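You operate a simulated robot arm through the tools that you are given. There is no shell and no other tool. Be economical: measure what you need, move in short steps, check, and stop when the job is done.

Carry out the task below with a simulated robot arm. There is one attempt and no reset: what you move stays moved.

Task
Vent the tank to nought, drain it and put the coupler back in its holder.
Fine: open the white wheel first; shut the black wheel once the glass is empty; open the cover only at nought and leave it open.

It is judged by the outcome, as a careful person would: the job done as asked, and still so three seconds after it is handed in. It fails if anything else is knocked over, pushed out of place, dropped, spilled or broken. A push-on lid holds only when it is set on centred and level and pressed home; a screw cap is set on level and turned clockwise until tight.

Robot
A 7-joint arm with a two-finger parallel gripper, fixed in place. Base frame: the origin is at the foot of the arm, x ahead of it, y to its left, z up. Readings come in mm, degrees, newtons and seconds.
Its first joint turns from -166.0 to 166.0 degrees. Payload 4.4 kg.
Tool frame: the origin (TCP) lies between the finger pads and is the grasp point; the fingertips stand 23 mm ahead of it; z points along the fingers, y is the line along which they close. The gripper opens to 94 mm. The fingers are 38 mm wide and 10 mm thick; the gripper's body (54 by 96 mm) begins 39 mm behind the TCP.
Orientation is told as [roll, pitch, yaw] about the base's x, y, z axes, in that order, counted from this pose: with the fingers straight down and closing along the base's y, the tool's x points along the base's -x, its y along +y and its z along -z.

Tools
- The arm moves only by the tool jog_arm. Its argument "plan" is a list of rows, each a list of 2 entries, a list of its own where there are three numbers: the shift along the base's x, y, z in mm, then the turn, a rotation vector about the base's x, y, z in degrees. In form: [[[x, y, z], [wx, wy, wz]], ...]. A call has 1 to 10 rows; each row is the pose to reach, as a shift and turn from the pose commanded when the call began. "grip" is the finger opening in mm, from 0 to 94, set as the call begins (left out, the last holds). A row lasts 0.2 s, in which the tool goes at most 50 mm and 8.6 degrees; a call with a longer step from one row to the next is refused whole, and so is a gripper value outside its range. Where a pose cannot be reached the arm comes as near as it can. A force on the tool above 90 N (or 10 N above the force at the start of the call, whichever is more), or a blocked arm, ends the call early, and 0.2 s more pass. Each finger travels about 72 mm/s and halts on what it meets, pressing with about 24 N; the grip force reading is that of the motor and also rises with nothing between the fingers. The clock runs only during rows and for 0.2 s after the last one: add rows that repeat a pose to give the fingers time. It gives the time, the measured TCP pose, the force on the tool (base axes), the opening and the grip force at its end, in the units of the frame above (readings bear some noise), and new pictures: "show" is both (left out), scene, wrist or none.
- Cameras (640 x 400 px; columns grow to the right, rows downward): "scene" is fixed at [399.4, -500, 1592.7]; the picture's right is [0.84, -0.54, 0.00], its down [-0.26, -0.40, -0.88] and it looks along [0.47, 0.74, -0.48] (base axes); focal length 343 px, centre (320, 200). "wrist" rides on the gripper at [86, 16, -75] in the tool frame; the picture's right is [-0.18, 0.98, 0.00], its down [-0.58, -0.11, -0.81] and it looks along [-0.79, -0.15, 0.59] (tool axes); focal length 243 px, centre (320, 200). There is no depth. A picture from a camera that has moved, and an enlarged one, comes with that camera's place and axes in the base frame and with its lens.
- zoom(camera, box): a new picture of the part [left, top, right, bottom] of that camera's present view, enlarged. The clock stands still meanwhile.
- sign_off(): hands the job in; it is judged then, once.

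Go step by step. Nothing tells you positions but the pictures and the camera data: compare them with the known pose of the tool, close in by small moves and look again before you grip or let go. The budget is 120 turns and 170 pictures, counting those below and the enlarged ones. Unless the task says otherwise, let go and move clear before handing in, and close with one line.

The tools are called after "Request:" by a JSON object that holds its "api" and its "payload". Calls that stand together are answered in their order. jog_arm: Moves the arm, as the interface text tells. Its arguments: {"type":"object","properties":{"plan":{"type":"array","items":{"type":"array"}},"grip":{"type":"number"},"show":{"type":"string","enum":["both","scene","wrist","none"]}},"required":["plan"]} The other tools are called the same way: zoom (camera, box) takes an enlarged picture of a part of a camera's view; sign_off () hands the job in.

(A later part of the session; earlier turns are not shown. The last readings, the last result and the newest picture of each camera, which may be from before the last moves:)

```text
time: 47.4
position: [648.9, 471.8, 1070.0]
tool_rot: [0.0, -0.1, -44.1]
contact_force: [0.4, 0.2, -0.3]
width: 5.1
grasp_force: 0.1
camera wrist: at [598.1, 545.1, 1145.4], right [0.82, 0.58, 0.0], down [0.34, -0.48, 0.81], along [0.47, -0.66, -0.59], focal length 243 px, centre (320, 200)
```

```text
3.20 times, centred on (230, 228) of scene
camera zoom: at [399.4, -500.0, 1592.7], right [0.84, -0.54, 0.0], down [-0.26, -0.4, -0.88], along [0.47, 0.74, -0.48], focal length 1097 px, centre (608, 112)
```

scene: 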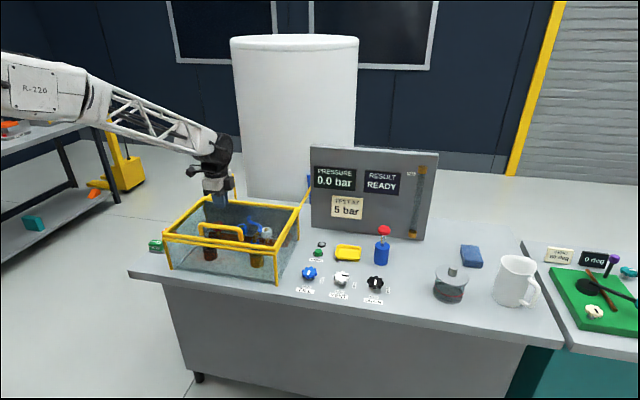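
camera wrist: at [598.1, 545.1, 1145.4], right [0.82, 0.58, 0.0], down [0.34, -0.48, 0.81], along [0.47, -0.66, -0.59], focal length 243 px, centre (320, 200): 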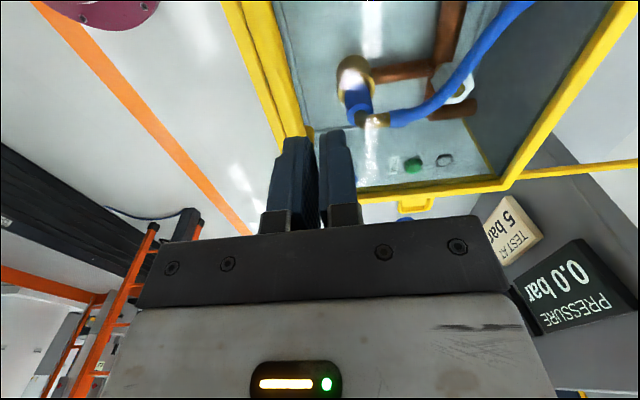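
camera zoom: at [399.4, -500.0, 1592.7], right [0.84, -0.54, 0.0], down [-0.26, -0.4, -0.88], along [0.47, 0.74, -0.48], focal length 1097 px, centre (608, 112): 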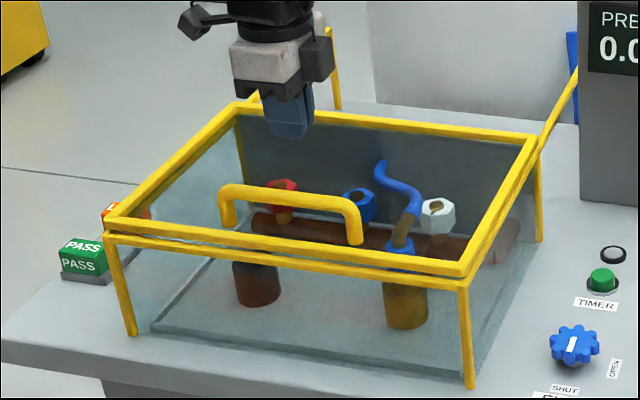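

The fingers slid off the bar; the cover hardly moved. I'll hook it instead: tilt the tool to point towards the back, come in from the front with the lower finger under the bar, and swing with it.

Request:
{"api": "jog_arm", "payload": {"plan": [[[-7.4, -7.8, -4], [5.4, -5.2, 0]], [[-14.8, -15.6, -8], [10.8, -10.4, 0]], [[-22.2, -23.4, -12], [16.2, -15.7, 0]], [[-29.6, -31.2, -16], [21.6, -20.9, 0]], [[-37, -39, -22], [27, -26.1, 0]], [[-44.4, -46.8, -28], [32.3, -31.3, 0]], [[-51.8, -54.6, -35], [37.7, -36.5, 0]], [[-59.2, -62.4, -43], [43.1, -41.8, 0]], [[-66.6, -70.2, -51], [48.5, -47, 0]], [[-74, -78, -60], [53.9, -52.2, 0]]], "grip": 38}}

Request:
{"api": "zoom", "payload": {"camera": "scene", "box": [130, 165, 330, 290]}}

```text
time: 49.1
position: [616.4, 431.9, 977.4]
tool_rot: [47.2, 1.4, -44.0]
contact_force: [-114.6, -82.5, 86.6]
width: 51.7
grasp_force: 15.1
stopped in row 8: the force on the tool passed its limit (the readings are from after the stop); the commanded pose is now the measured one
camera wrist: at [527.0, 460.8, 1043.2], right [0.61, 0.34, 0.72], down [-0.04, -0.89, 0.45], along [0.79, -0.3, -0.53], focal length 243 px, centre (320, 200)
```

scene: 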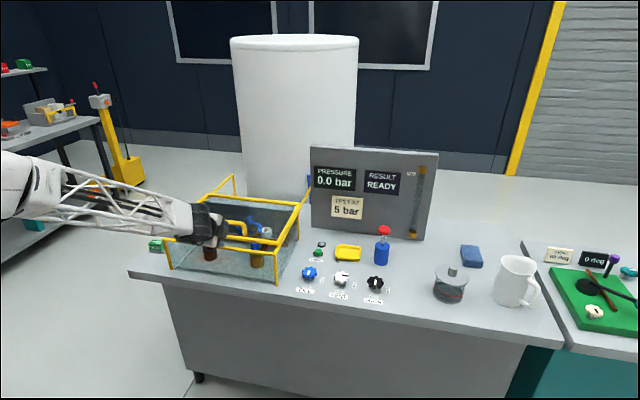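
wrist: 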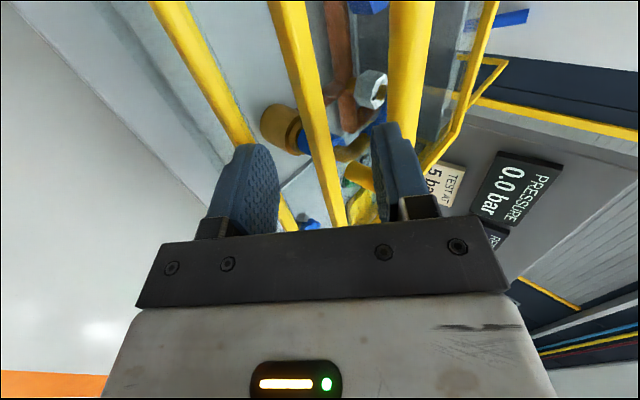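

```text
3.20 times, centred on (230, 228) of scene
camera zoom: at [399.4, -500.0, 1592.7], right [0.84, -0.54, 0.0], down [-0.26, -0.4, -0.88], along [0.47, 0.74, -0.48], focal length 1097 px, centre (608, 112)
```

zoom: 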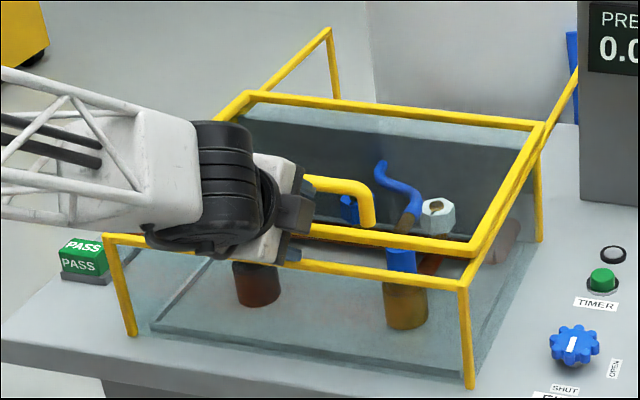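

The lid frame has been pried up and its front bar now lies between my fingers, with the lower finger under it, though the tool is pressing hard on something. I'll relieve that with a small lift and look.

Request:
{"api": "jog_arm", "payload": {"plan": [[[0, 0, 8], [0, 0, 0]], [[0, 0, 15], [0, 0, 0]]], "grip": 52}}

Request:
{"api": "zoom", "payload": {"camera": "scene", "box": [130, 165, 330, 290]}}

```text
time: 49.7
position: [620.5, 435.0, 984.1]
tool_rot: [46.7, 1.4, -44.0]
contact_force: [-0.1, -0.1, -0.8]
width: 51.9
grasp_force: 0.1
camera wrist: at [529.8, 463.1, 1050.5], right [0.61, 0.34, 0.71], down [-0.03, -0.89, 0.46], along [0.79, -0.31, -0.53], focal length 243 px, centre (320, 200)
```

scene: 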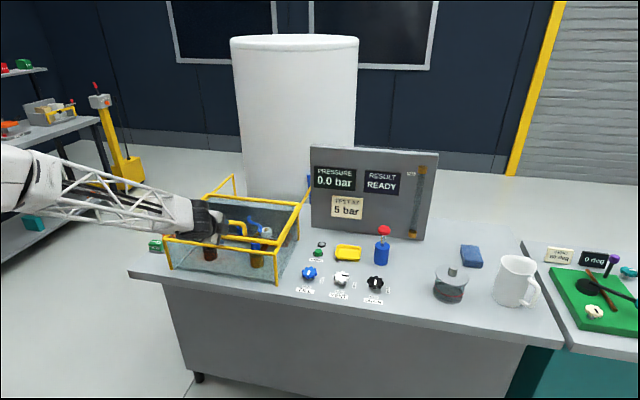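
wrist: 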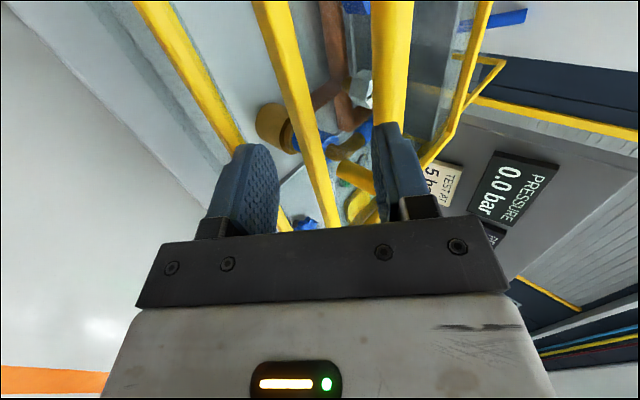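

```text
3.20 times, centred on (230, 228) of scene
camera zoom: at [399.4, -500.0, 1592.7], right [0.84, -0.54, 0.0], down [-0.26, -0.4, -0.88], along [0.47, 0.74, -0.48], focal length 1097 px, centre (608, 112)
```

zoom: 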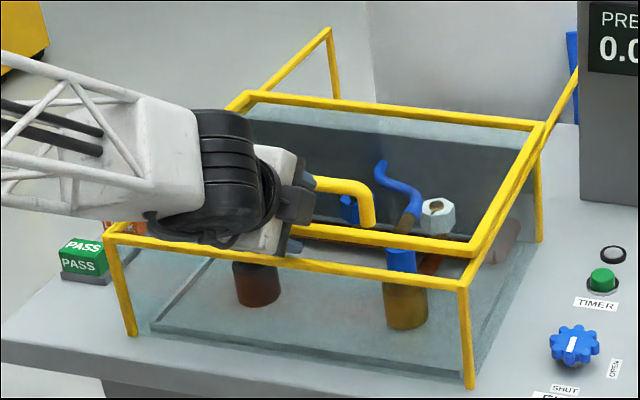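

The contact is gone, but the lid looks shifted back by about 30 mm rather than tilted. I'll withdraw along the tool axis and inspect it before doing anything more.

Request:
{"api": "jog_arm", "payload": {"plan": [[[-13, -13, 17], [0, 0, 0]], [[-26, -26, 34], [0, 0, 0]], [[-51, -52, 69], [0, 0, 0]], [[-70, -80, 100], [0, 0, 0]], [[-90, -110, 130], [0, 0, 0]], [[-90, -150, 150], [0, 0, 0]]]}}

Request:
{"api": "zoom", "payload": {"camera": "scene", "box": [130, 165, 330, 290]}}

```text
refused: row 3 steps farther than a row can; nothing moved
```

```text
3.20 times, centred on (230, 228) of scene
camera zoom: at [399.4, -500.0, 1592.7], right [0.84, -0.54, 0.0], down [-0.26, -0.4, -0.88], along [0.47, 0.74, -0.48], focal length 1097 px, centre (608, 112)
```

zoom: 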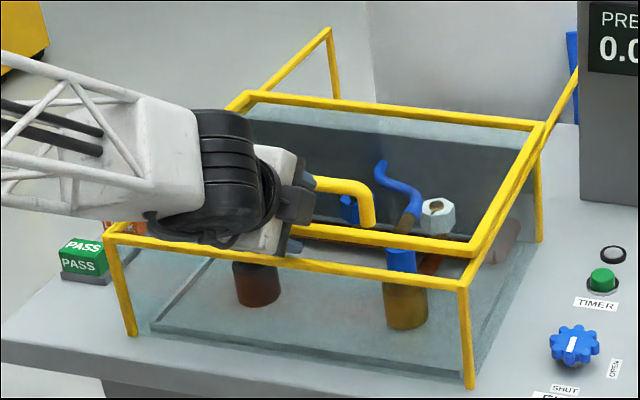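

The yellow bars behind the box are horizontal rails on posts, so this is a sliding cover and it has already slid back a little. I'll withdraw from the lid bar and come back to the handle to push it along the rails.

Request:
{"api": "jog_arm", "payload": {"plan": [[[-10, -10, 14], [0, 0, 0]], [[-22, -22, 30], [0, 0, 0]], [[-40, -40, 55], [0, 0, 0]], [[-50, -50, 90], [0, 0, 0]], [[-50, -50, 125], [0, 0, 0]]]}}

Request:
{"api": "zoom", "payload": {"camera": "scene", "box": [130, 165, 330, 290]}}

```text
time: 50.9
position: [570.9, 383.0, 1112.2]
tool_rot: [46.7, 1.4, -44.0]
contact_force: [-0.3, -0.2, -0.1]
width: 51.8
grasp_force: 0.0
camera wrist: at [481.2, 412.4, 1177.5], right [0.61, 0.34, 0.71], down [-0.03, -0.89, 0.46], along [0.79, -0.31, -0.53], focal length 243 px, centre (320, 200)
```

scene: 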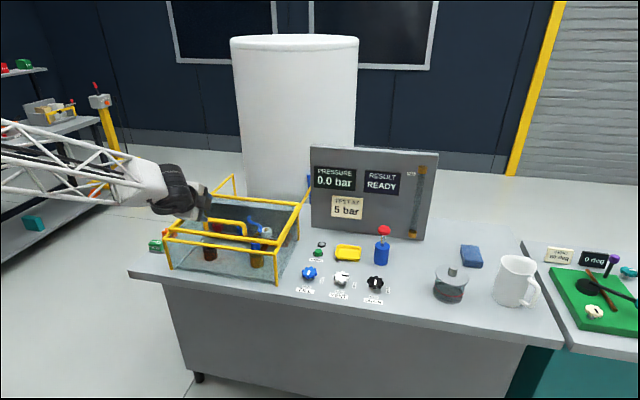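
wrist: 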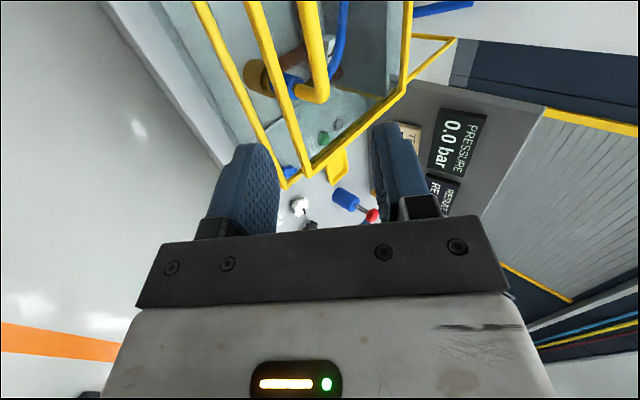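

```text
3.20 times, centred on (230, 228) of scene
camera zoom: at [399.4, -500.0, 1592.7], right [0.84, -0.54, 0.0], down [-0.26, -0.4, -0.88], along [0.47, 0.74, -0.48], focal length 1097 px, centre (608, 112)
```

zoom: 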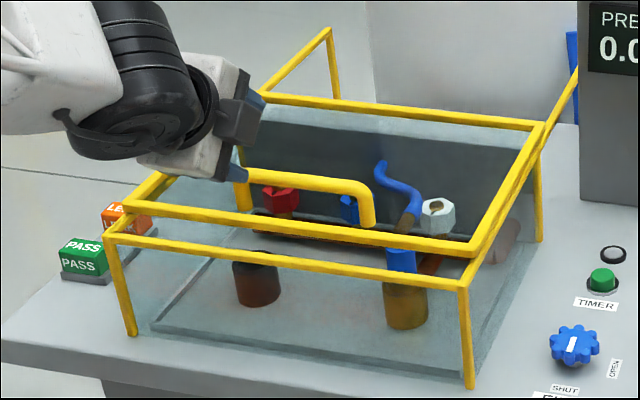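

It is clearly a sliding lid on horizontal rails; the handle is now near (654, 475, 985). I'll bring the tool more upright above it.

Request:
{"api": "jog_arm", "payload": {"plan": [[[20, 23, 0], [-4.9, 4.7, 0]], [[41, 46, 0], [-9.7, 9.4, 0]], [[62, 69, -10], [-14.6, 14.1, 0]], [[83, 92, -32], [-19.4, 18.8, 0]]], "grip": 46}}

Request:
{"api": "zoom", "payload": {"camera": "scene", "box": [130, 165, 330, 290]}}

```text
time: 51.9
position: [651.7, 474.1, 1083.0]
tool_rot: [19.8, 1.2, -44.8]
contact_force: [-0.9, 1.4, 0.2]
width: 46.1
grasp_force: 0.0
camera wrist: at [586.2, 525.4, 1161.8], right [0.79, 0.52, 0.33], down [0.16, -0.69, 0.71], along [0.6, -0.51, -0.62], focal length 243 px, centre (320, 200)
```

scene: 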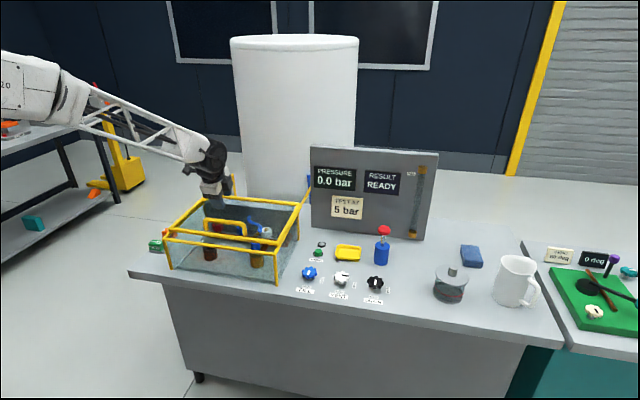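
wrist: 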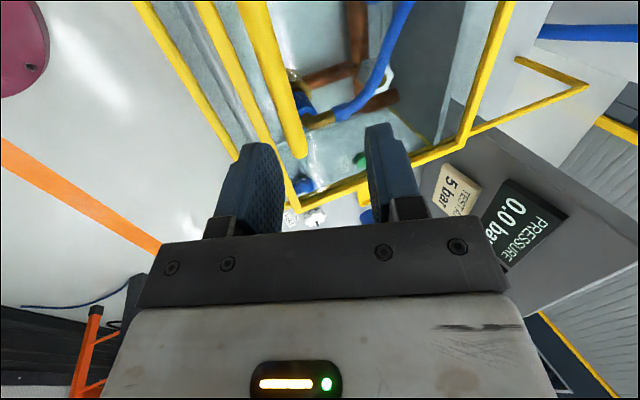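

```text
3.20 times, centred on (230, 228) of scene
camera zoom: at [399.4, -500.0, 1592.7], right [0.84, -0.54, 0.0], down [-0.26, -0.4, -0.88], along [0.47, 0.74, -0.48], focal length 1097 px, centre (608, 112)
```

zoom: 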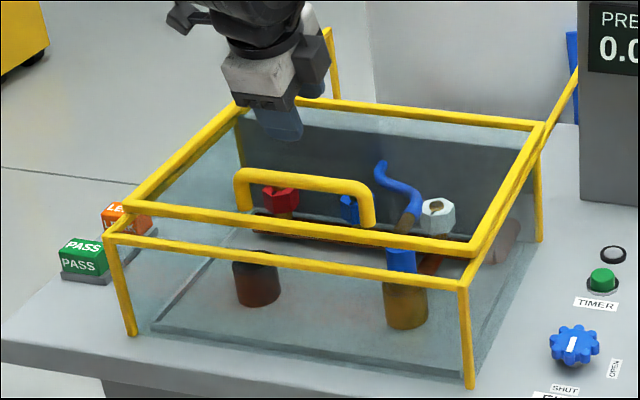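

The cameras agree on the handle at about (657, 478, 985). I'll lower the open fingers over it, then push back along the rails.

Request:
{"api": "jog_arm", "payload": {"plan": [[[4, 4, -45], [0, 0, 0]], [[4, 4, -75], [0, 0, 0]], [[4, 4, -92], [0, 0, 0]]], "show": "none"}}

Request:
{"api": "jog_arm", "payload": {"plan": [[[8, 8, 0], [0, 0, 0]], [[16, 16, 0], [0, 0, 0]], [[26, 26, 0], [0, 0, 0]], [[36, 36, 0], [0, 0, 0]], [[46, 46, 0], [0, 0, 0]]]}}

```text
time: 52.7
position: [656.4, 478.1, 989.2]
tool_rot: [19.9, 1.3, -44.7]
contact_force: [-1.2, -0.2, 0.9]
width: 45.9
grasp_force: 0.2
```

```text
time: 53.9
position: [703.4, 523.8, 988.4]
tool_rot: [19.8, 1.3, -44.8]
contact_force: [-1.3, -0.6, -0.6]
width: 46.7
grasp_force: 0.9
camera wrist: at [636.4, 576.9, 1065.9], right [0.79, 0.52, 0.33], down [0.16, -0.69, 0.71], along [0.6, -0.5, -0.62], focal length 243 px, centre (320, 200)
```

scene: 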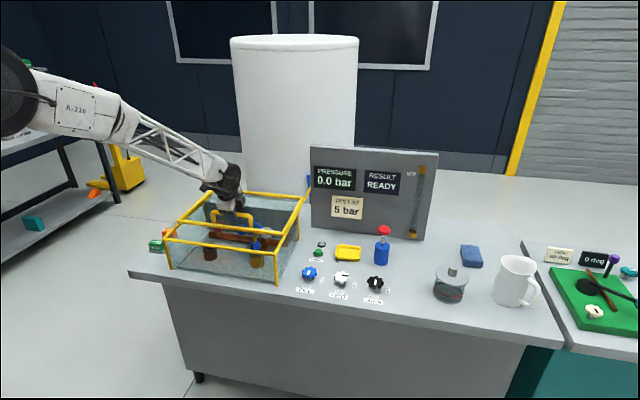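
wrist: 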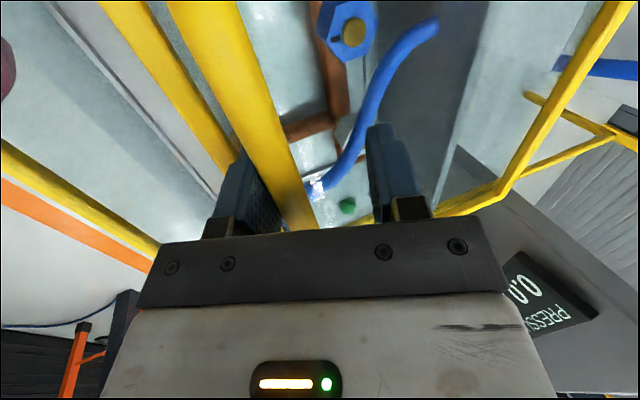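

The cover slides freely. I'll keep pushing along the rails.

Request:
{"api": "jog_arm", "payload": {"plan": [[[12, 12, 0], [0, 0, 0]], [[24, 24, 0], [0, 0, 0]], [[36, 36, 0], [0, 0, 0]], [[48, 48, 0], [0, 0, 0]], [[60, 60, 0], [0, 0, 0]], [[72, 72, 0], [0, 0, 0]]]}}

```text
time: 55.3
position: [773.9, 596.5, 988.7]
tool_rot: [19.8, 1.3, -44.7]
contact_force: [-1.2, -2.0, -0.5]
width: 47.1
grasp_force: 1.7
camera wrist: at [707.7, 650.3, 1066.3], right [0.79, 0.52, 0.33], down [0.16, -0.69, 0.71], along [0.6, -0.5, -0.62], focal length 243 px, centre (320, 200)
```

scene: 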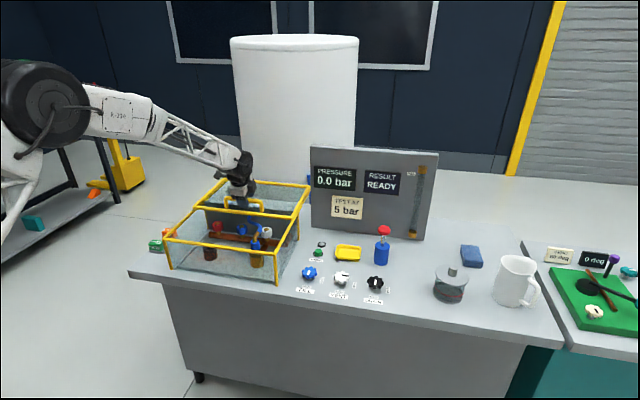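
wrist: 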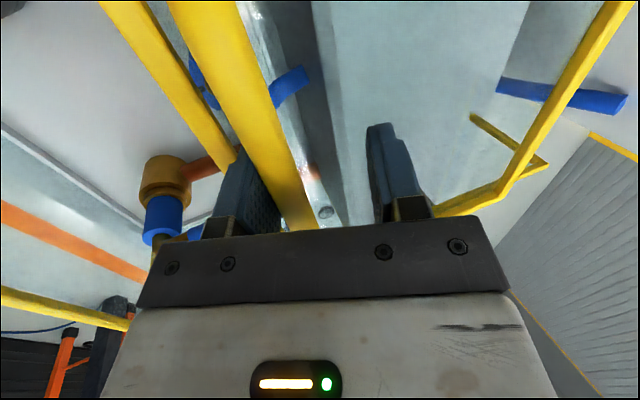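

Cover is mostly open. I'll push a bit more, gently, watching for the stop.

Request:
{"api": "jog_arm", "payload": {"plan": [[[6, 6, 0], [0, 0, 0]], [[12, 12, 0], [0, 0, 0]], [[18, 18, 0], [0, 0, 0]], [[24, 24, 0], [0, 0, 0]]]}}

Request:
{"api": "zoom", "payload": {"camera": "scene", "box": [130, 165, 330, 290]}}

```text
time: 56.3
position: [797.4, 622.3, 988.2]
tool_rot: [19.8, 1.3, -44.7]
contact_force: [-1.4, -1.2, -1.1]
width: 46.7
grasp_force: 1.3
camera wrist: at [731.7, 675.5, 1066.4], right [0.79, 0.52, 0.33], down [0.16, -0.69, 0.71], along [0.6, -0.5, -0.62], focal length 243 px, centre (320, 200)
```

scene: 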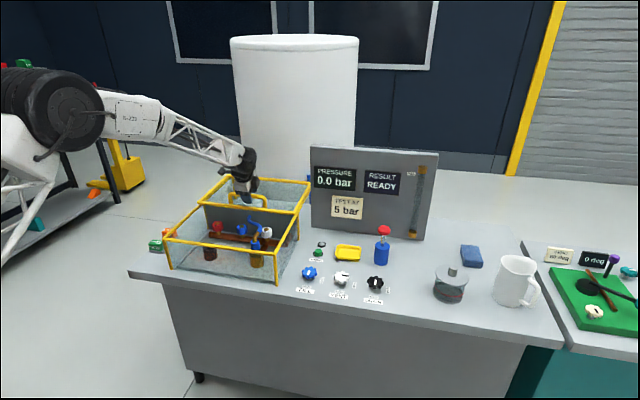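
wrist: 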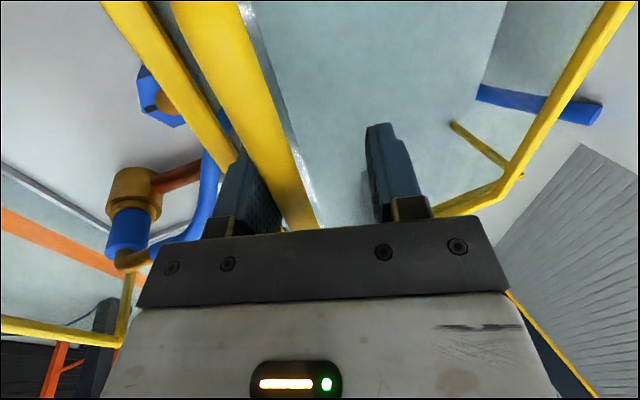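

```text
3.20 times, centred on (230, 228) of scene
camera zoom: at [399.4, -500.0, 1592.7], right [0.84, -0.54, 0.0], down [-0.26, -0.4, -0.88], along [0.47, 0.74, -0.48], focal length 1097 px, centre (608, 112)
```

zoom: 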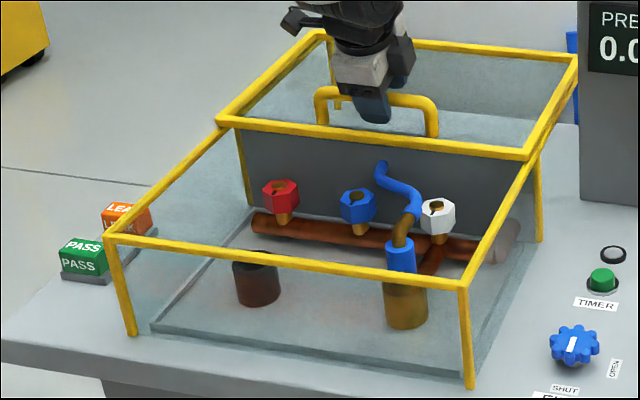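

The cover is nearly at the end of its rails. I'll push the last few millimetres, then back off upward and look at the fittings inside.

Request:
{"api": "jog_arm", "payload": {"plan": [[[4, 4, 0], [0, 0, 0]], [[8, 8, 0], [0, 0, 0]], [[11, 11, 0], [0, 0, 0]]], "show": "none"}}

Request:
{"api": "jog_arm", "payload": {"plan": [[[-5, -5, 0], [0, 0, 0]], [[-5, -5, 40], [0, 0, 0]], [[-10, -20, 80], [-5, 4.9, 0]], [[-30, -40, 115], [-10, 9.7, 0]], [[-60, -70, 130], [-14.2, 13.8, 0]], [[-90, -100, 130], [-14.2, 13.8, 0]], [[-120, -130, 130], [-14.2, 13.8, 0]], [[-150, -160, 130], [-14.2, 13.8, 0]], [[-180, -190, 130], [-14.2, 13.8, 0]], [[-210, -220, 130], [-14.2, 13.8, 0]]]}}

Request:
{"api": "zoom", "payload": {"camera": "scene", "box": [150, 190, 310, 290]}}

```text
time: 57.1
position: [809.9, 634.5, 987.4]
tool_rot: [19.8, 1.2, -44.7]
contact_force: [-2.2, -0.8, -0.4]
width: 46.9
grasp_force: 1.2
```

```text
time: 59.3
position: [597.0, 411.9, 1120.1]
tool_rot: [0.0, 1.0, -45.1]
contact_force: [-0.3, 0.1, -0.1]
width: 45.9
grasp_force: 0.0
camera wrist: at [548.2, 484.2, 1196.5], right [0.83, 0.56, 0.0], down [0.34, -0.5, 0.8], along [0.45, -0.66, -0.61], focal length 243 px, centre (320, 200)
```

scene: 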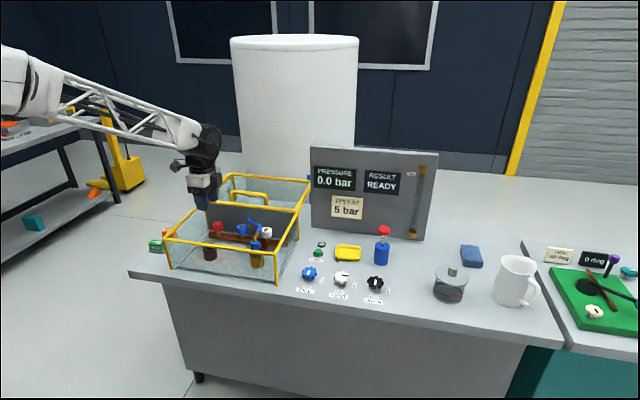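
wrist: 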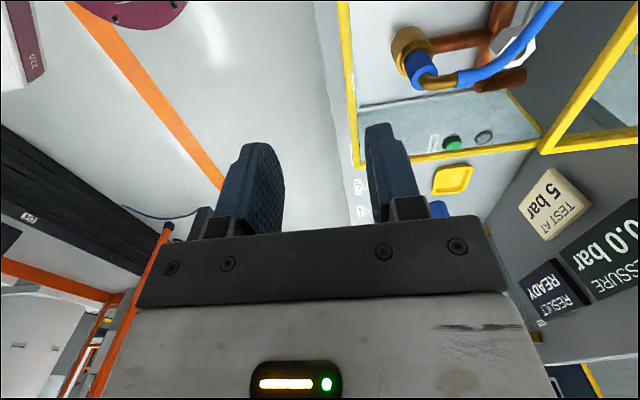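

```text
4.00 times, centred on (230, 240) of scene
camera zoom: at [399.4, -500.0, 1592.7], right [0.84, -0.54, 0.0], down [-0.26, -0.4, -0.88], along [0.47, 0.74, -0.48], focal length 1371 px, centre (680, 40)
```

zoom: 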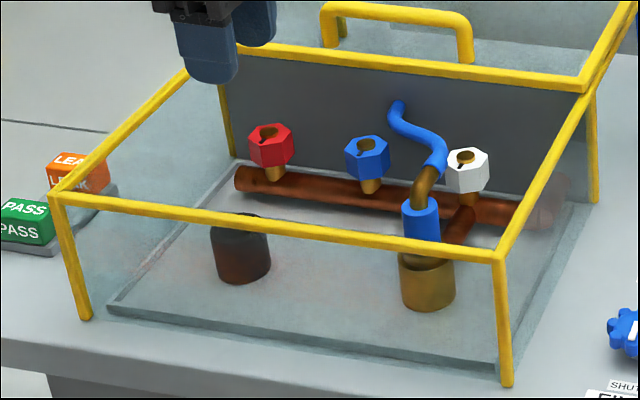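

The cover is fully back. The coupler is the blue collar with brass elbow and hose, seated on the brass cup near (732, 437, 884); the empty dark cup on the left should be its holder. I'll turn the tool to view from the front above the coupler.

Request:
{"api": "jog_arm", "payload": {"plan": [[[13, 2, -6], [0, 0, 8.5]], [[26, 4, -12], [0, 0, 17]], [[39, 6, -18], [0, 0, 25.5]], [[52, 8, -24], [0, 0, 34]], [[65, 10, -30], [0, 0, 42.5]], [[78, 12, -36], [0, 0, 51]], [[91, 14, -42], [0, 0, 59.5]], [[104, 16, -48], [0, 0, 68]], [[117, 18, -54], [0, 0, 76.5]], [[130, 20, -60], [0, 0, 85]]], "grip": 70}}

Request:
{"api": "zoom", "payload": {"camera": "scene", "box": [150, 190, 310, 290]}}

```text
time: 61.5
position: [729.0, 432.0, 1059.5]
tool_rot: [-0.1, 1.1, 39.9]
contact_force: [-0.2, 0.0, 0.1]
width: 69.9
grasp_force: 0.1
camera wrist: at [653.6, 390.7, 1136.1], right [-0.49, 0.87, 0.0], down [0.53, 0.3, 0.8], along [0.69, 0.39, -0.61], focal length 243 px, centre (320, 200)
```

scene: 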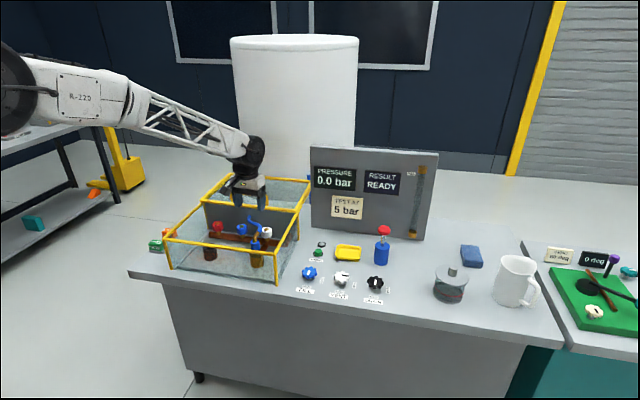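
wrist: 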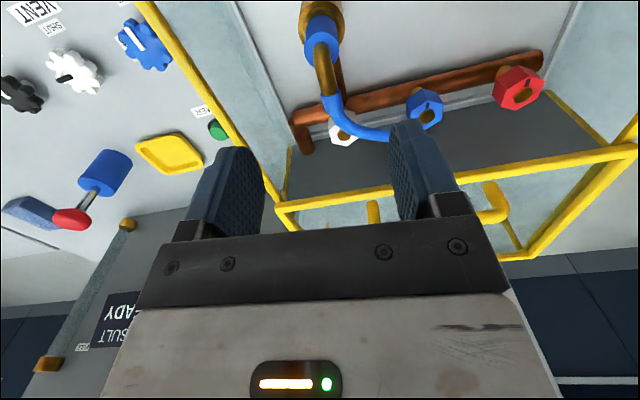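

```text
4.00 times, centred on (230, 240) of scene
camera zoom: at [399.4, -500.0, 1592.7], right [0.84, -0.54, 0.0], down [-0.26, -0.4, -0.88], along [0.47, 0.74, -0.48], focal length 1371 px, centre (680, 40)
```

zoom: 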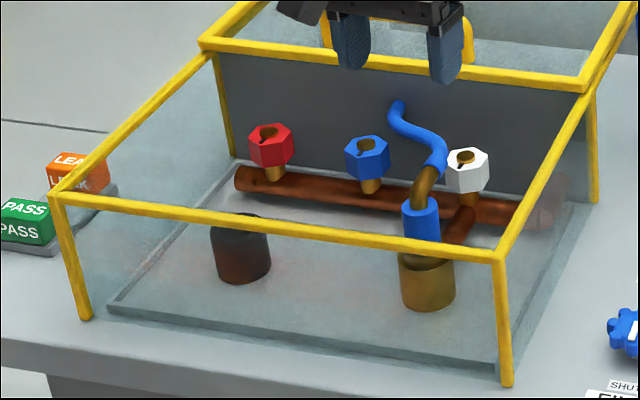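

The coupler is right below between the finger planes, elbow going to the back. I'll lower to just above the collar and check again.

Request:
{"api": "jog_arm", "payload": {"plan": [[[0, 2, -40], [0, 0, 2.5]], [[0, 2, -80], [0, 0, 5]], [[0, 2, -118], [0, 0, 5]]], "grip": 70}}

Request:
{"api": "zoom", "payload": {"camera": "scene", "box": [150, 190, 310, 290]}}

```text
time: 62.3
position: [732.2, 430.5, 940.9]
tool_rot: [0.1, 1.0, 44.8]
contact_force: [0.0, 0.6, 1.0]
width: 70.2
grasp_force: 0.1
camera wrist: at [660.6, 383.7, 1018.5], right [-0.56, 0.83, 0.0], down [0.5, 0.34, 0.8], along [0.66, 0.45, -0.6], focal length 243 px, centre (320, 200)
```

scene: 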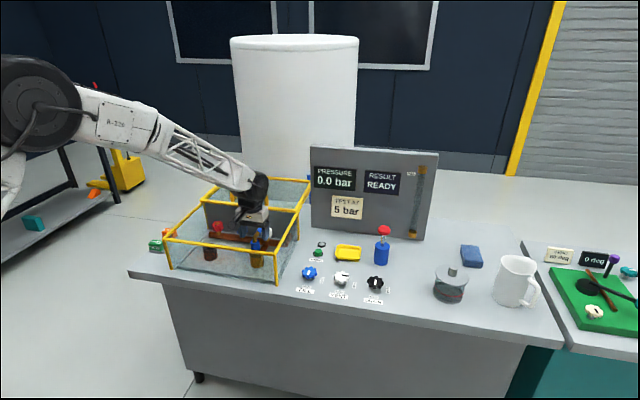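
wrist: 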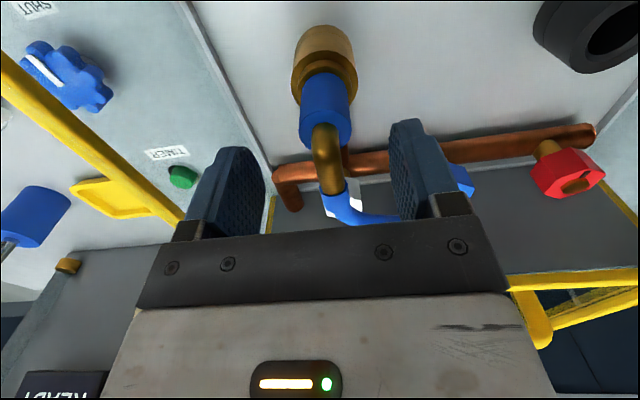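

```text
4.00 times, centred on (230, 240) of scene
camera zoom: at [399.4, -500.0, 1592.7], right [0.84, -0.54, 0.0], down [-0.26, -0.4, -0.88], along [0.47, 0.74, -0.48], focal length 1371 px, centre (680, 40)
```

zoom: 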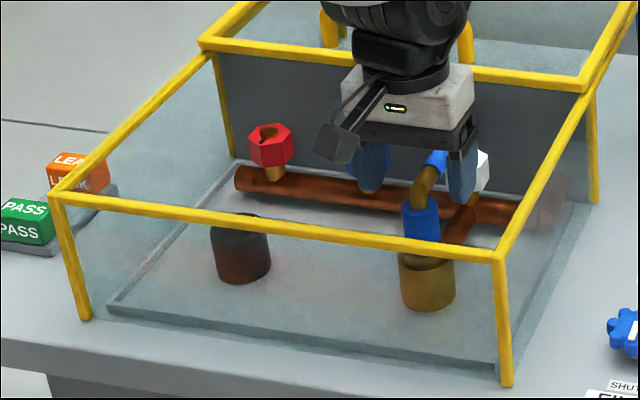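

The collar is centred between the fingers, and the holder cup with its open top is visible at upper right. I'll lower 43 mm and grip the collar.

Request:
{"api": "jog_arm", "payload": {"plan": [[[-1, 2, -22], [0, 0, 0]], [[-1, 2, -43], [0, 0, 0]]], "show": "none"}}

Request:
{"api": "jog_arm", "payload": {"plan": [[[0, 0, 0], [0, 0, 0]], [[0, 0, 0], [0, 0, 0]], [[0, 0, 0], [0, 0, 0]], [[0, 0, 0], [0, 0, 0]]], "grip": 10}}

Request:
{"api": "zoom", "payload": {"camera": "scene", "box": [150, 190, 310, 290]}}

```text
time: 62.9
position: [726.9, 433.1, 896.3]
tool_rot: [-0.1, 1.0, 44.8]
contact_force: [0.2, 0.0, 0.1]
width: 70.2
grasp_force: 0.0
```

```text
time: 63.9
position: [726.8, 433.7, 898.1]
tool_rot: [0.1, 1.0, 44.9]
contact_force: [9.1, -10.5, 0.6]
width: 30.5
grasp_force: 23.9
camera wrist: at [656.2, 386.0, 973.5], right [-0.56, 0.83, 0.0], down [0.5, 0.34, 0.8], along [0.66, 0.45, -0.61], focal length 243 px, centre (320, 200)
```

scene: 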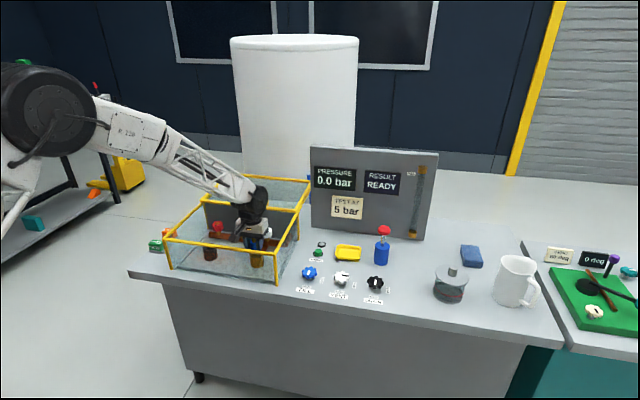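
wrist: 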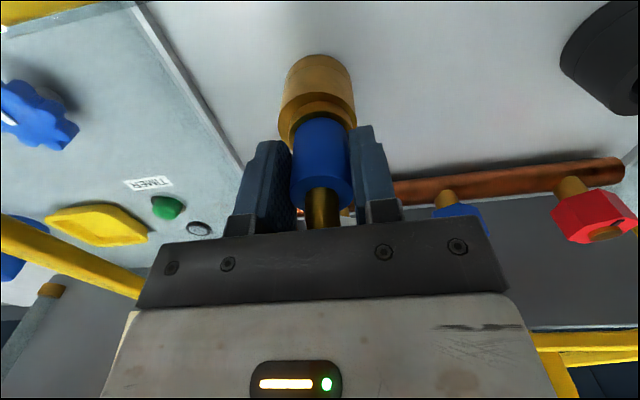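

```text
4.00 times, centred on (230, 240) of scene
camera zoom: at [399.4, -500.0, 1592.7], right [0.84, -0.54, 0.0], down [-0.26, -0.4, -0.88], along [0.47, 0.74, -0.48], focal length 1371 px, centre (680, 40)
```

zoom: 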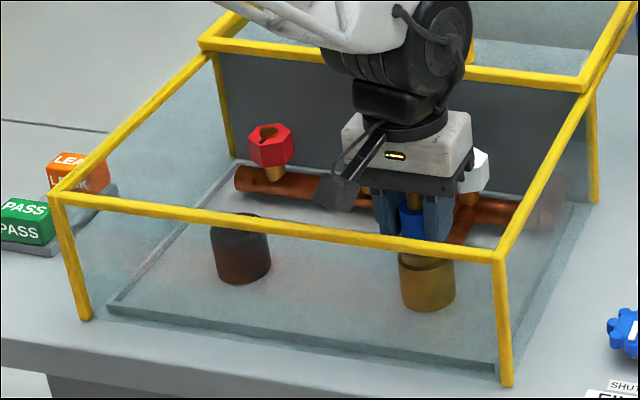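

The collar is gripped at 30.5 mm. I'll lift slowly straight up.

Request:
{"api": "jog_arm", "payload": {"plan": [[[0, 0, 4], [0, 0, 0]], [[0, 0, 8], [0, 0, 0]], [[0, 0, 14], [0, 0, 0]], [[0, 0, 20], [0, 0, 0]], [[0, 0, 28], [0, 0, 0]], [[0, 0, 36], [0, 0, 0]]]}}

Request:
{"api": "zoom", "payload": {"camera": "scene", "box": [150, 190, 310, 290]}}

```text
time: 65.3
position: [728.0, 435.6, 931.9]
tool_rot: [0.0, 1.1, 45.0]
contact_force: [-0.7, -0.3, -1.0]
width: 30.4
grasp_force: 23.8
camera wrist: at [656.7, 387.7, 1009.3], right [-0.56, 0.83, 0.0], down [0.5, 0.34, 0.8], along [0.66, 0.45, -0.61], focal length 243 px, centre (320, 200)
```

scene: 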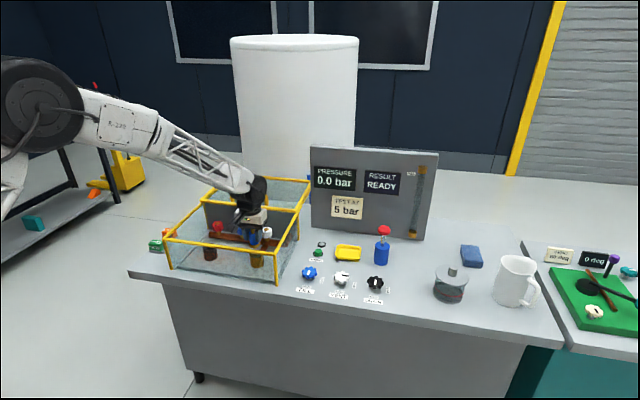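
wrist: 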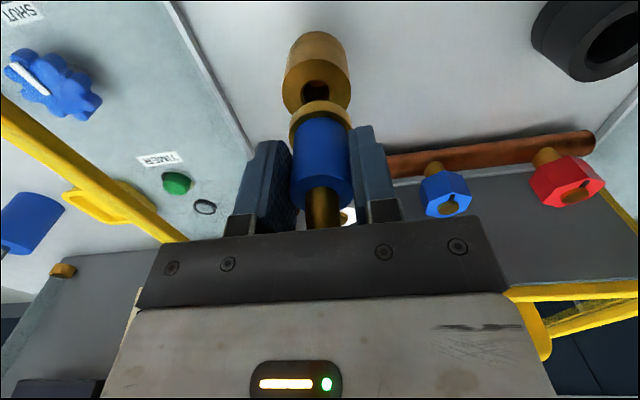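

```text
4.00 times, centred on (230, 240) of scene
camera zoom: at [399.4, -500.0, 1592.7], right [0.84, -0.54, 0.0], down [-0.26, -0.4, -0.88], along [0.47, 0.74, -0.48], focal length 1371 px, centre (680, 40)
```

zoom: 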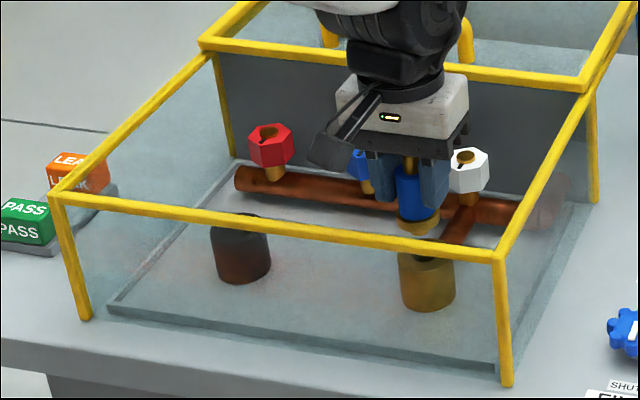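

The coupler is off, its brass spigot visible. I'll raise a little more and carry it towards the holder, near (608, 564), then refine.

Request:
{"api": "jog_arm", "payload": {"plan": [[[0, 0, 15], [0, 0, 0]], [[0, 0, 30], [0, 0, 0]], [[-15, 16, 32], [0, 0, 0]], [[-32, 35, 32], [0, 0, 0]], [[-50, 54, 32], [0, 0, 0]], [[-68, 74, 32], [0, 0, 0]], [[-86, 94, 32], [0, 0, 0]]]}}

Request:
{"api": "zoom", "payload": {"camera": "scene", "box": [150, 190, 310, 290]}}

```text
time: 66.9
position: [641.4, 529.9, 965.9]
tool_rot: [0.0, 1.0, 44.9]
contact_force: [-0.4, -0.6, -0.7]
width: 30.4
grasp_force: 24.3
camera wrist: at [570.9, 482.3, 1043.1], right [-0.56, 0.83, 0.0], down [0.5, 0.34, 0.8], along [0.66, 0.45, -0.61], focal length 243 px, centre (320, 200)
```

scene: 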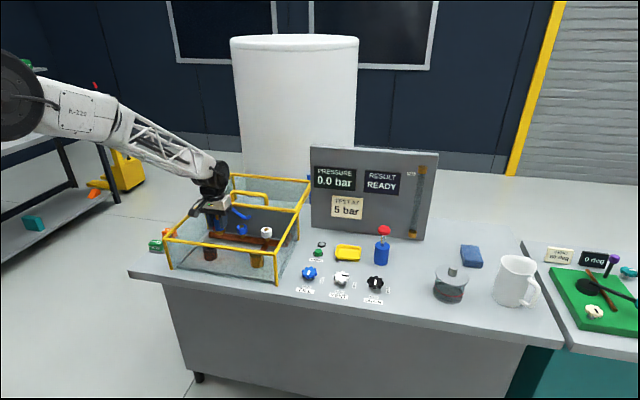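
wrist: 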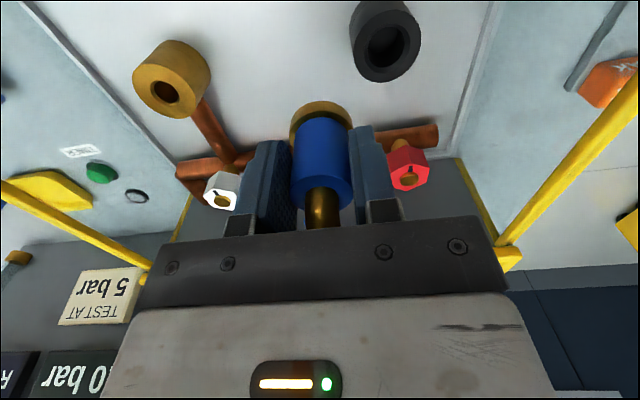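

```text
4.00 times, centred on (230, 240) of scene
camera zoom: at [399.4, -500.0, 1592.7], right [0.84, -0.54, 0.0], down [-0.26, -0.4, -0.88], along [0.47, 0.74, -0.48], focal length 1371 px, centre (680, 40)
```

zoom: 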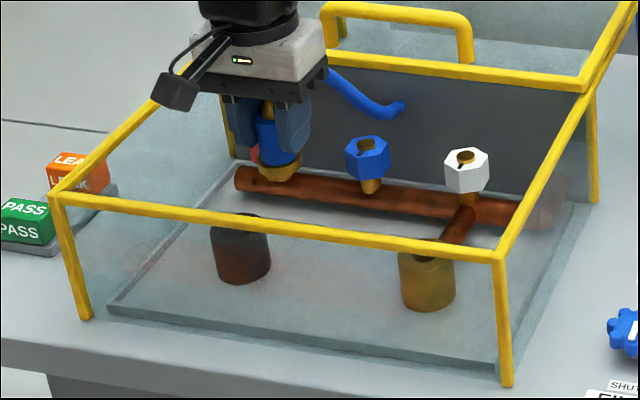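

The holder's hole comes out at about (602, 563), using the brass cup as a check. I'll move directly above it at this height and view it.

Request:
{"api": "jog_arm", "payload": {"plan": [[[-13, 11, 0], [0, 0, 0]], [[-26, 22, 0], [0, 0, 0]], [[-39, 33, 0], [0, 0, 0]], [[-39, 33, -20], [0, 0, 0]]]}}

Request:
{"api": "zoom", "payload": {"camera": "scene", "box": [150, 190, 310, 290]}}

Request:
{"api": "zoom", "payload": {"camera": "wrist", "box": [240, 0, 400, 240]}}

```text
time: 67.9
position: [601.2, 562.8, 943.8]
tool_rot: [0.0, 1.0, 44.9]
contact_force: [-0.4, -1.2, -1.8]
width: 30.4
grasp_force: 23.4
camera wrist: at [530.2, 515.2, 1020.9], right [-0.56, 0.83, 0.0], down [0.5, 0.34, 0.8], along [0.66, 0.45, -0.61], focal length 243 px, centre (320, 200)
```

scene: 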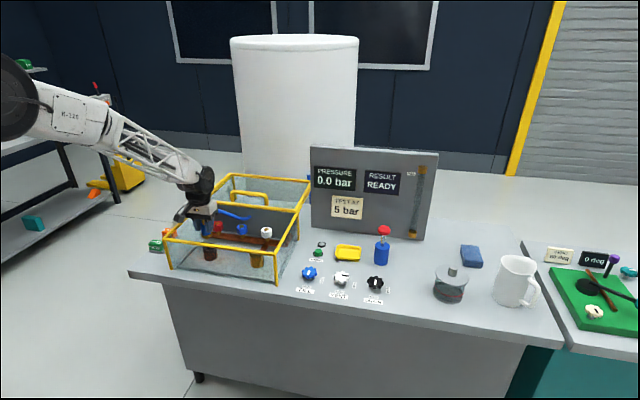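
wrist: 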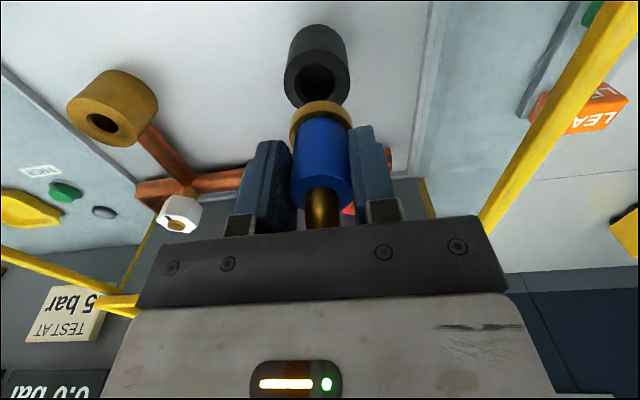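

```text
4.00 times, centred on (230, 240) of scene
camera zoom: at [399.4, -500.0, 1592.7], right [0.84, -0.54, 0.0], down [-0.26, -0.4, -0.88], along [0.47, 0.74, -0.48], focal length 1371 px, centre (680, 40)
```

zoom: 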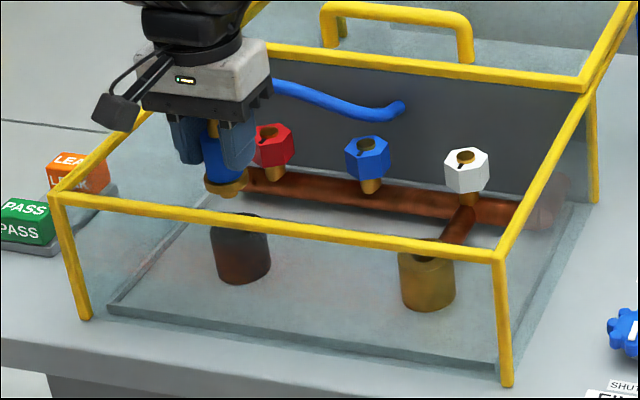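

```text
1.67 times, centred on (320, 120) of wrist
camera zoom: at [530.2, 515.2, 1020.9], right [-0.56, 0.83, 0.0], down [0.5, 0.34, 0.8], along [0.66, 0.45, -0.61], focal length 404 px, centre (320, 333)
```

zoom: 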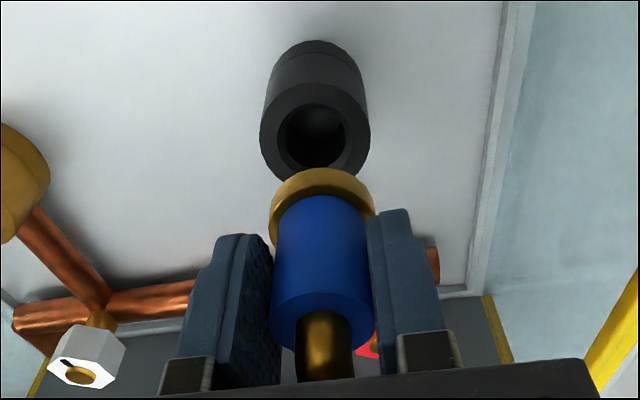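

The coupler is nearly concentric over the holder. I'll shift 1 mm and lower to just short of seating, then look.

Request:
{"api": "jog_arm", "payload": {"plan": [[[0, -1, -8], [0, 0, 0]], [[0, -1, -18], [0, 0, 0]], [[0, -1, -26], [0, 0, 0]], [[0, -1, -34], [0, 0, 0]]], "show": "wrist"}}

Request:
{"api": "zoom", "payload": {"camera": "scene", "box": [170, 220, 250, 270]}}

Request:
{"api": "zoom", "payload": {"camera": "wrist", "box": [240, 0, 400, 240]}}

```text
time: 68.9
position: [601.3, 562.1, 910.2]
tool_rot: [-0.1, 1.0, 44.9]
contact_force: [0.0, 0.3, -2.6]
width: 30.4
grasp_force: 23.6
camera wrist: at [532.1, 513.9, 986.8], right [-0.56, 0.83, 0.0], down [0.5, 0.34, 0.8], along [0.66, 0.45, -0.61], focal length 243 px, centre (320, 200)
```

wrist: 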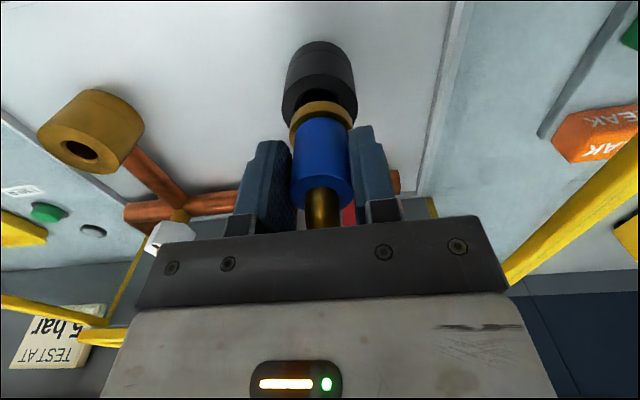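

```text
8.00 times, centred on (210, 245) of scene
camera zoom: at [399.4, -500.0, 1592.7], right [0.84, -0.54, 0.0], down [-0.26, -0.4, -0.88], along [0.47, 0.74, -0.48], focal length 2743 px, centre (1200, -160)
```

zoom: 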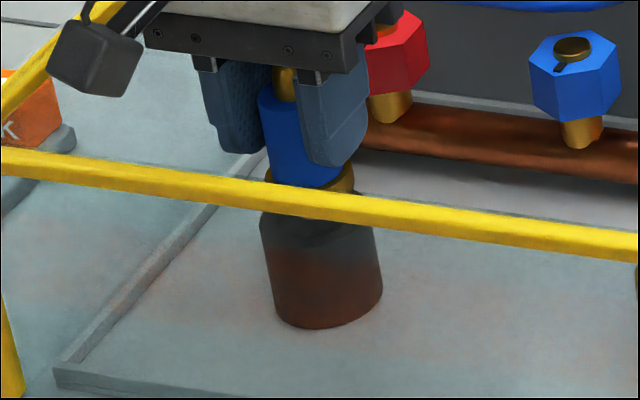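

```text
1.67 times, centred on (320, 120) of wrist
camera zoom: at [532.1, 513.9, 986.8], right [-0.56, 0.83, 0.0], down [0.5, 0.34, 0.8], along [0.66, 0.45, -0.61], focal length 404 px, centre (320, 333)
```

zoom: 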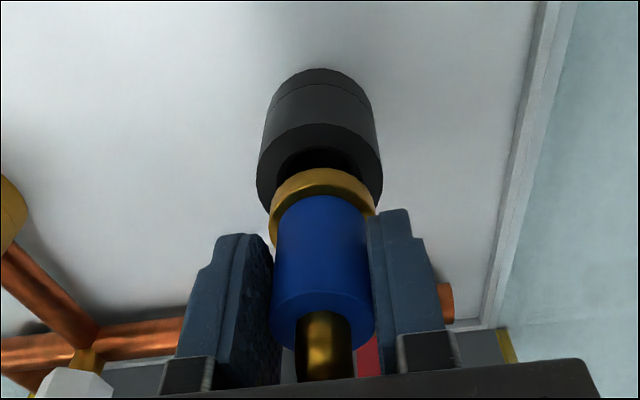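

Alignment matches how it sat on the brass cup. I'll lower the last part in small steps, feeling for contact.

Request:
{"api": "jog_arm", "payload": {"plan": [[[0, 0, -3], [0, 0, 0]], [[0, 0, -6], [0, 0, 0]], [[0, 0, -9], [0, 0, 0]], [[0, 0, -12], [0, 0, 0]]], "show": "wrist"}}

Request:
{"api": "zoom", "payload": {"camera": "scene", "box": [170, 220, 250, 270]}}

Request:
{"api": "zoom", "payload": {"camera": "wrist", "box": [240, 0, 400, 240]}}

```text
time: 69.9
position: [603.0, 562.1, 896.8]
tool_rot: [0.0, 1.1, 44.9]
contact_force: [0.5, -0.2, -1.8]
width: 30.5
grasp_force: 23.6
camera wrist: at [532.4, 515.0, 974.4], right [-0.56, 0.83, 0.0], down [0.5, 0.34, 0.8], along [0.66, 0.45, -0.61], focal length 243 px, centre (320, 200)
```

wrist: 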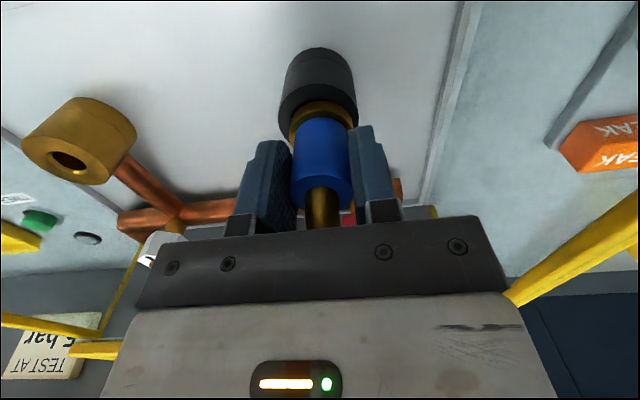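

```text
8.00 times, centred on (210, 245) of scene
camera zoom: at [399.4, -500.0, 1592.7], right [0.84, -0.54, 0.0], down [-0.26, -0.4, -0.88], along [0.47, 0.74, -0.48], focal length 2743 px, centre (1200, -160)
```

zoom: 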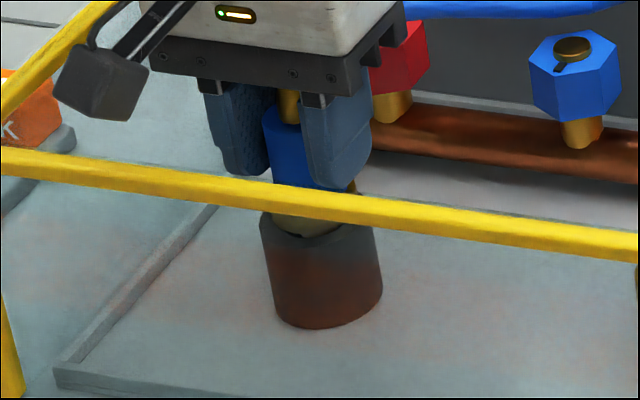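

```text
1.67 times, centred on (320, 120) of wrist
camera zoom: at [532.4, 515.0, 974.4], right [-0.56, 0.83, 0.0], down [0.5, 0.34, 0.8], along [0.66, 0.45, -0.61], focal length 404 px, centre (320, 333)
```

zoom: 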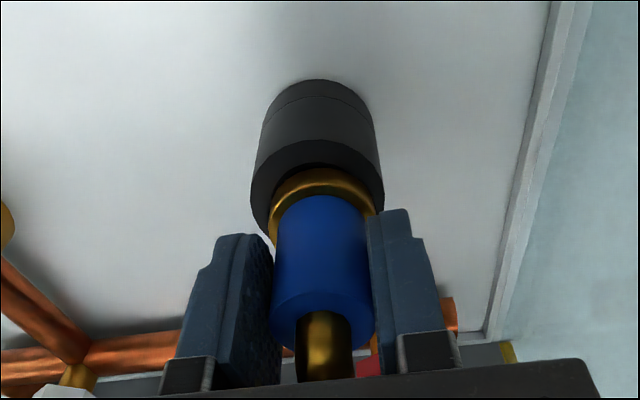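

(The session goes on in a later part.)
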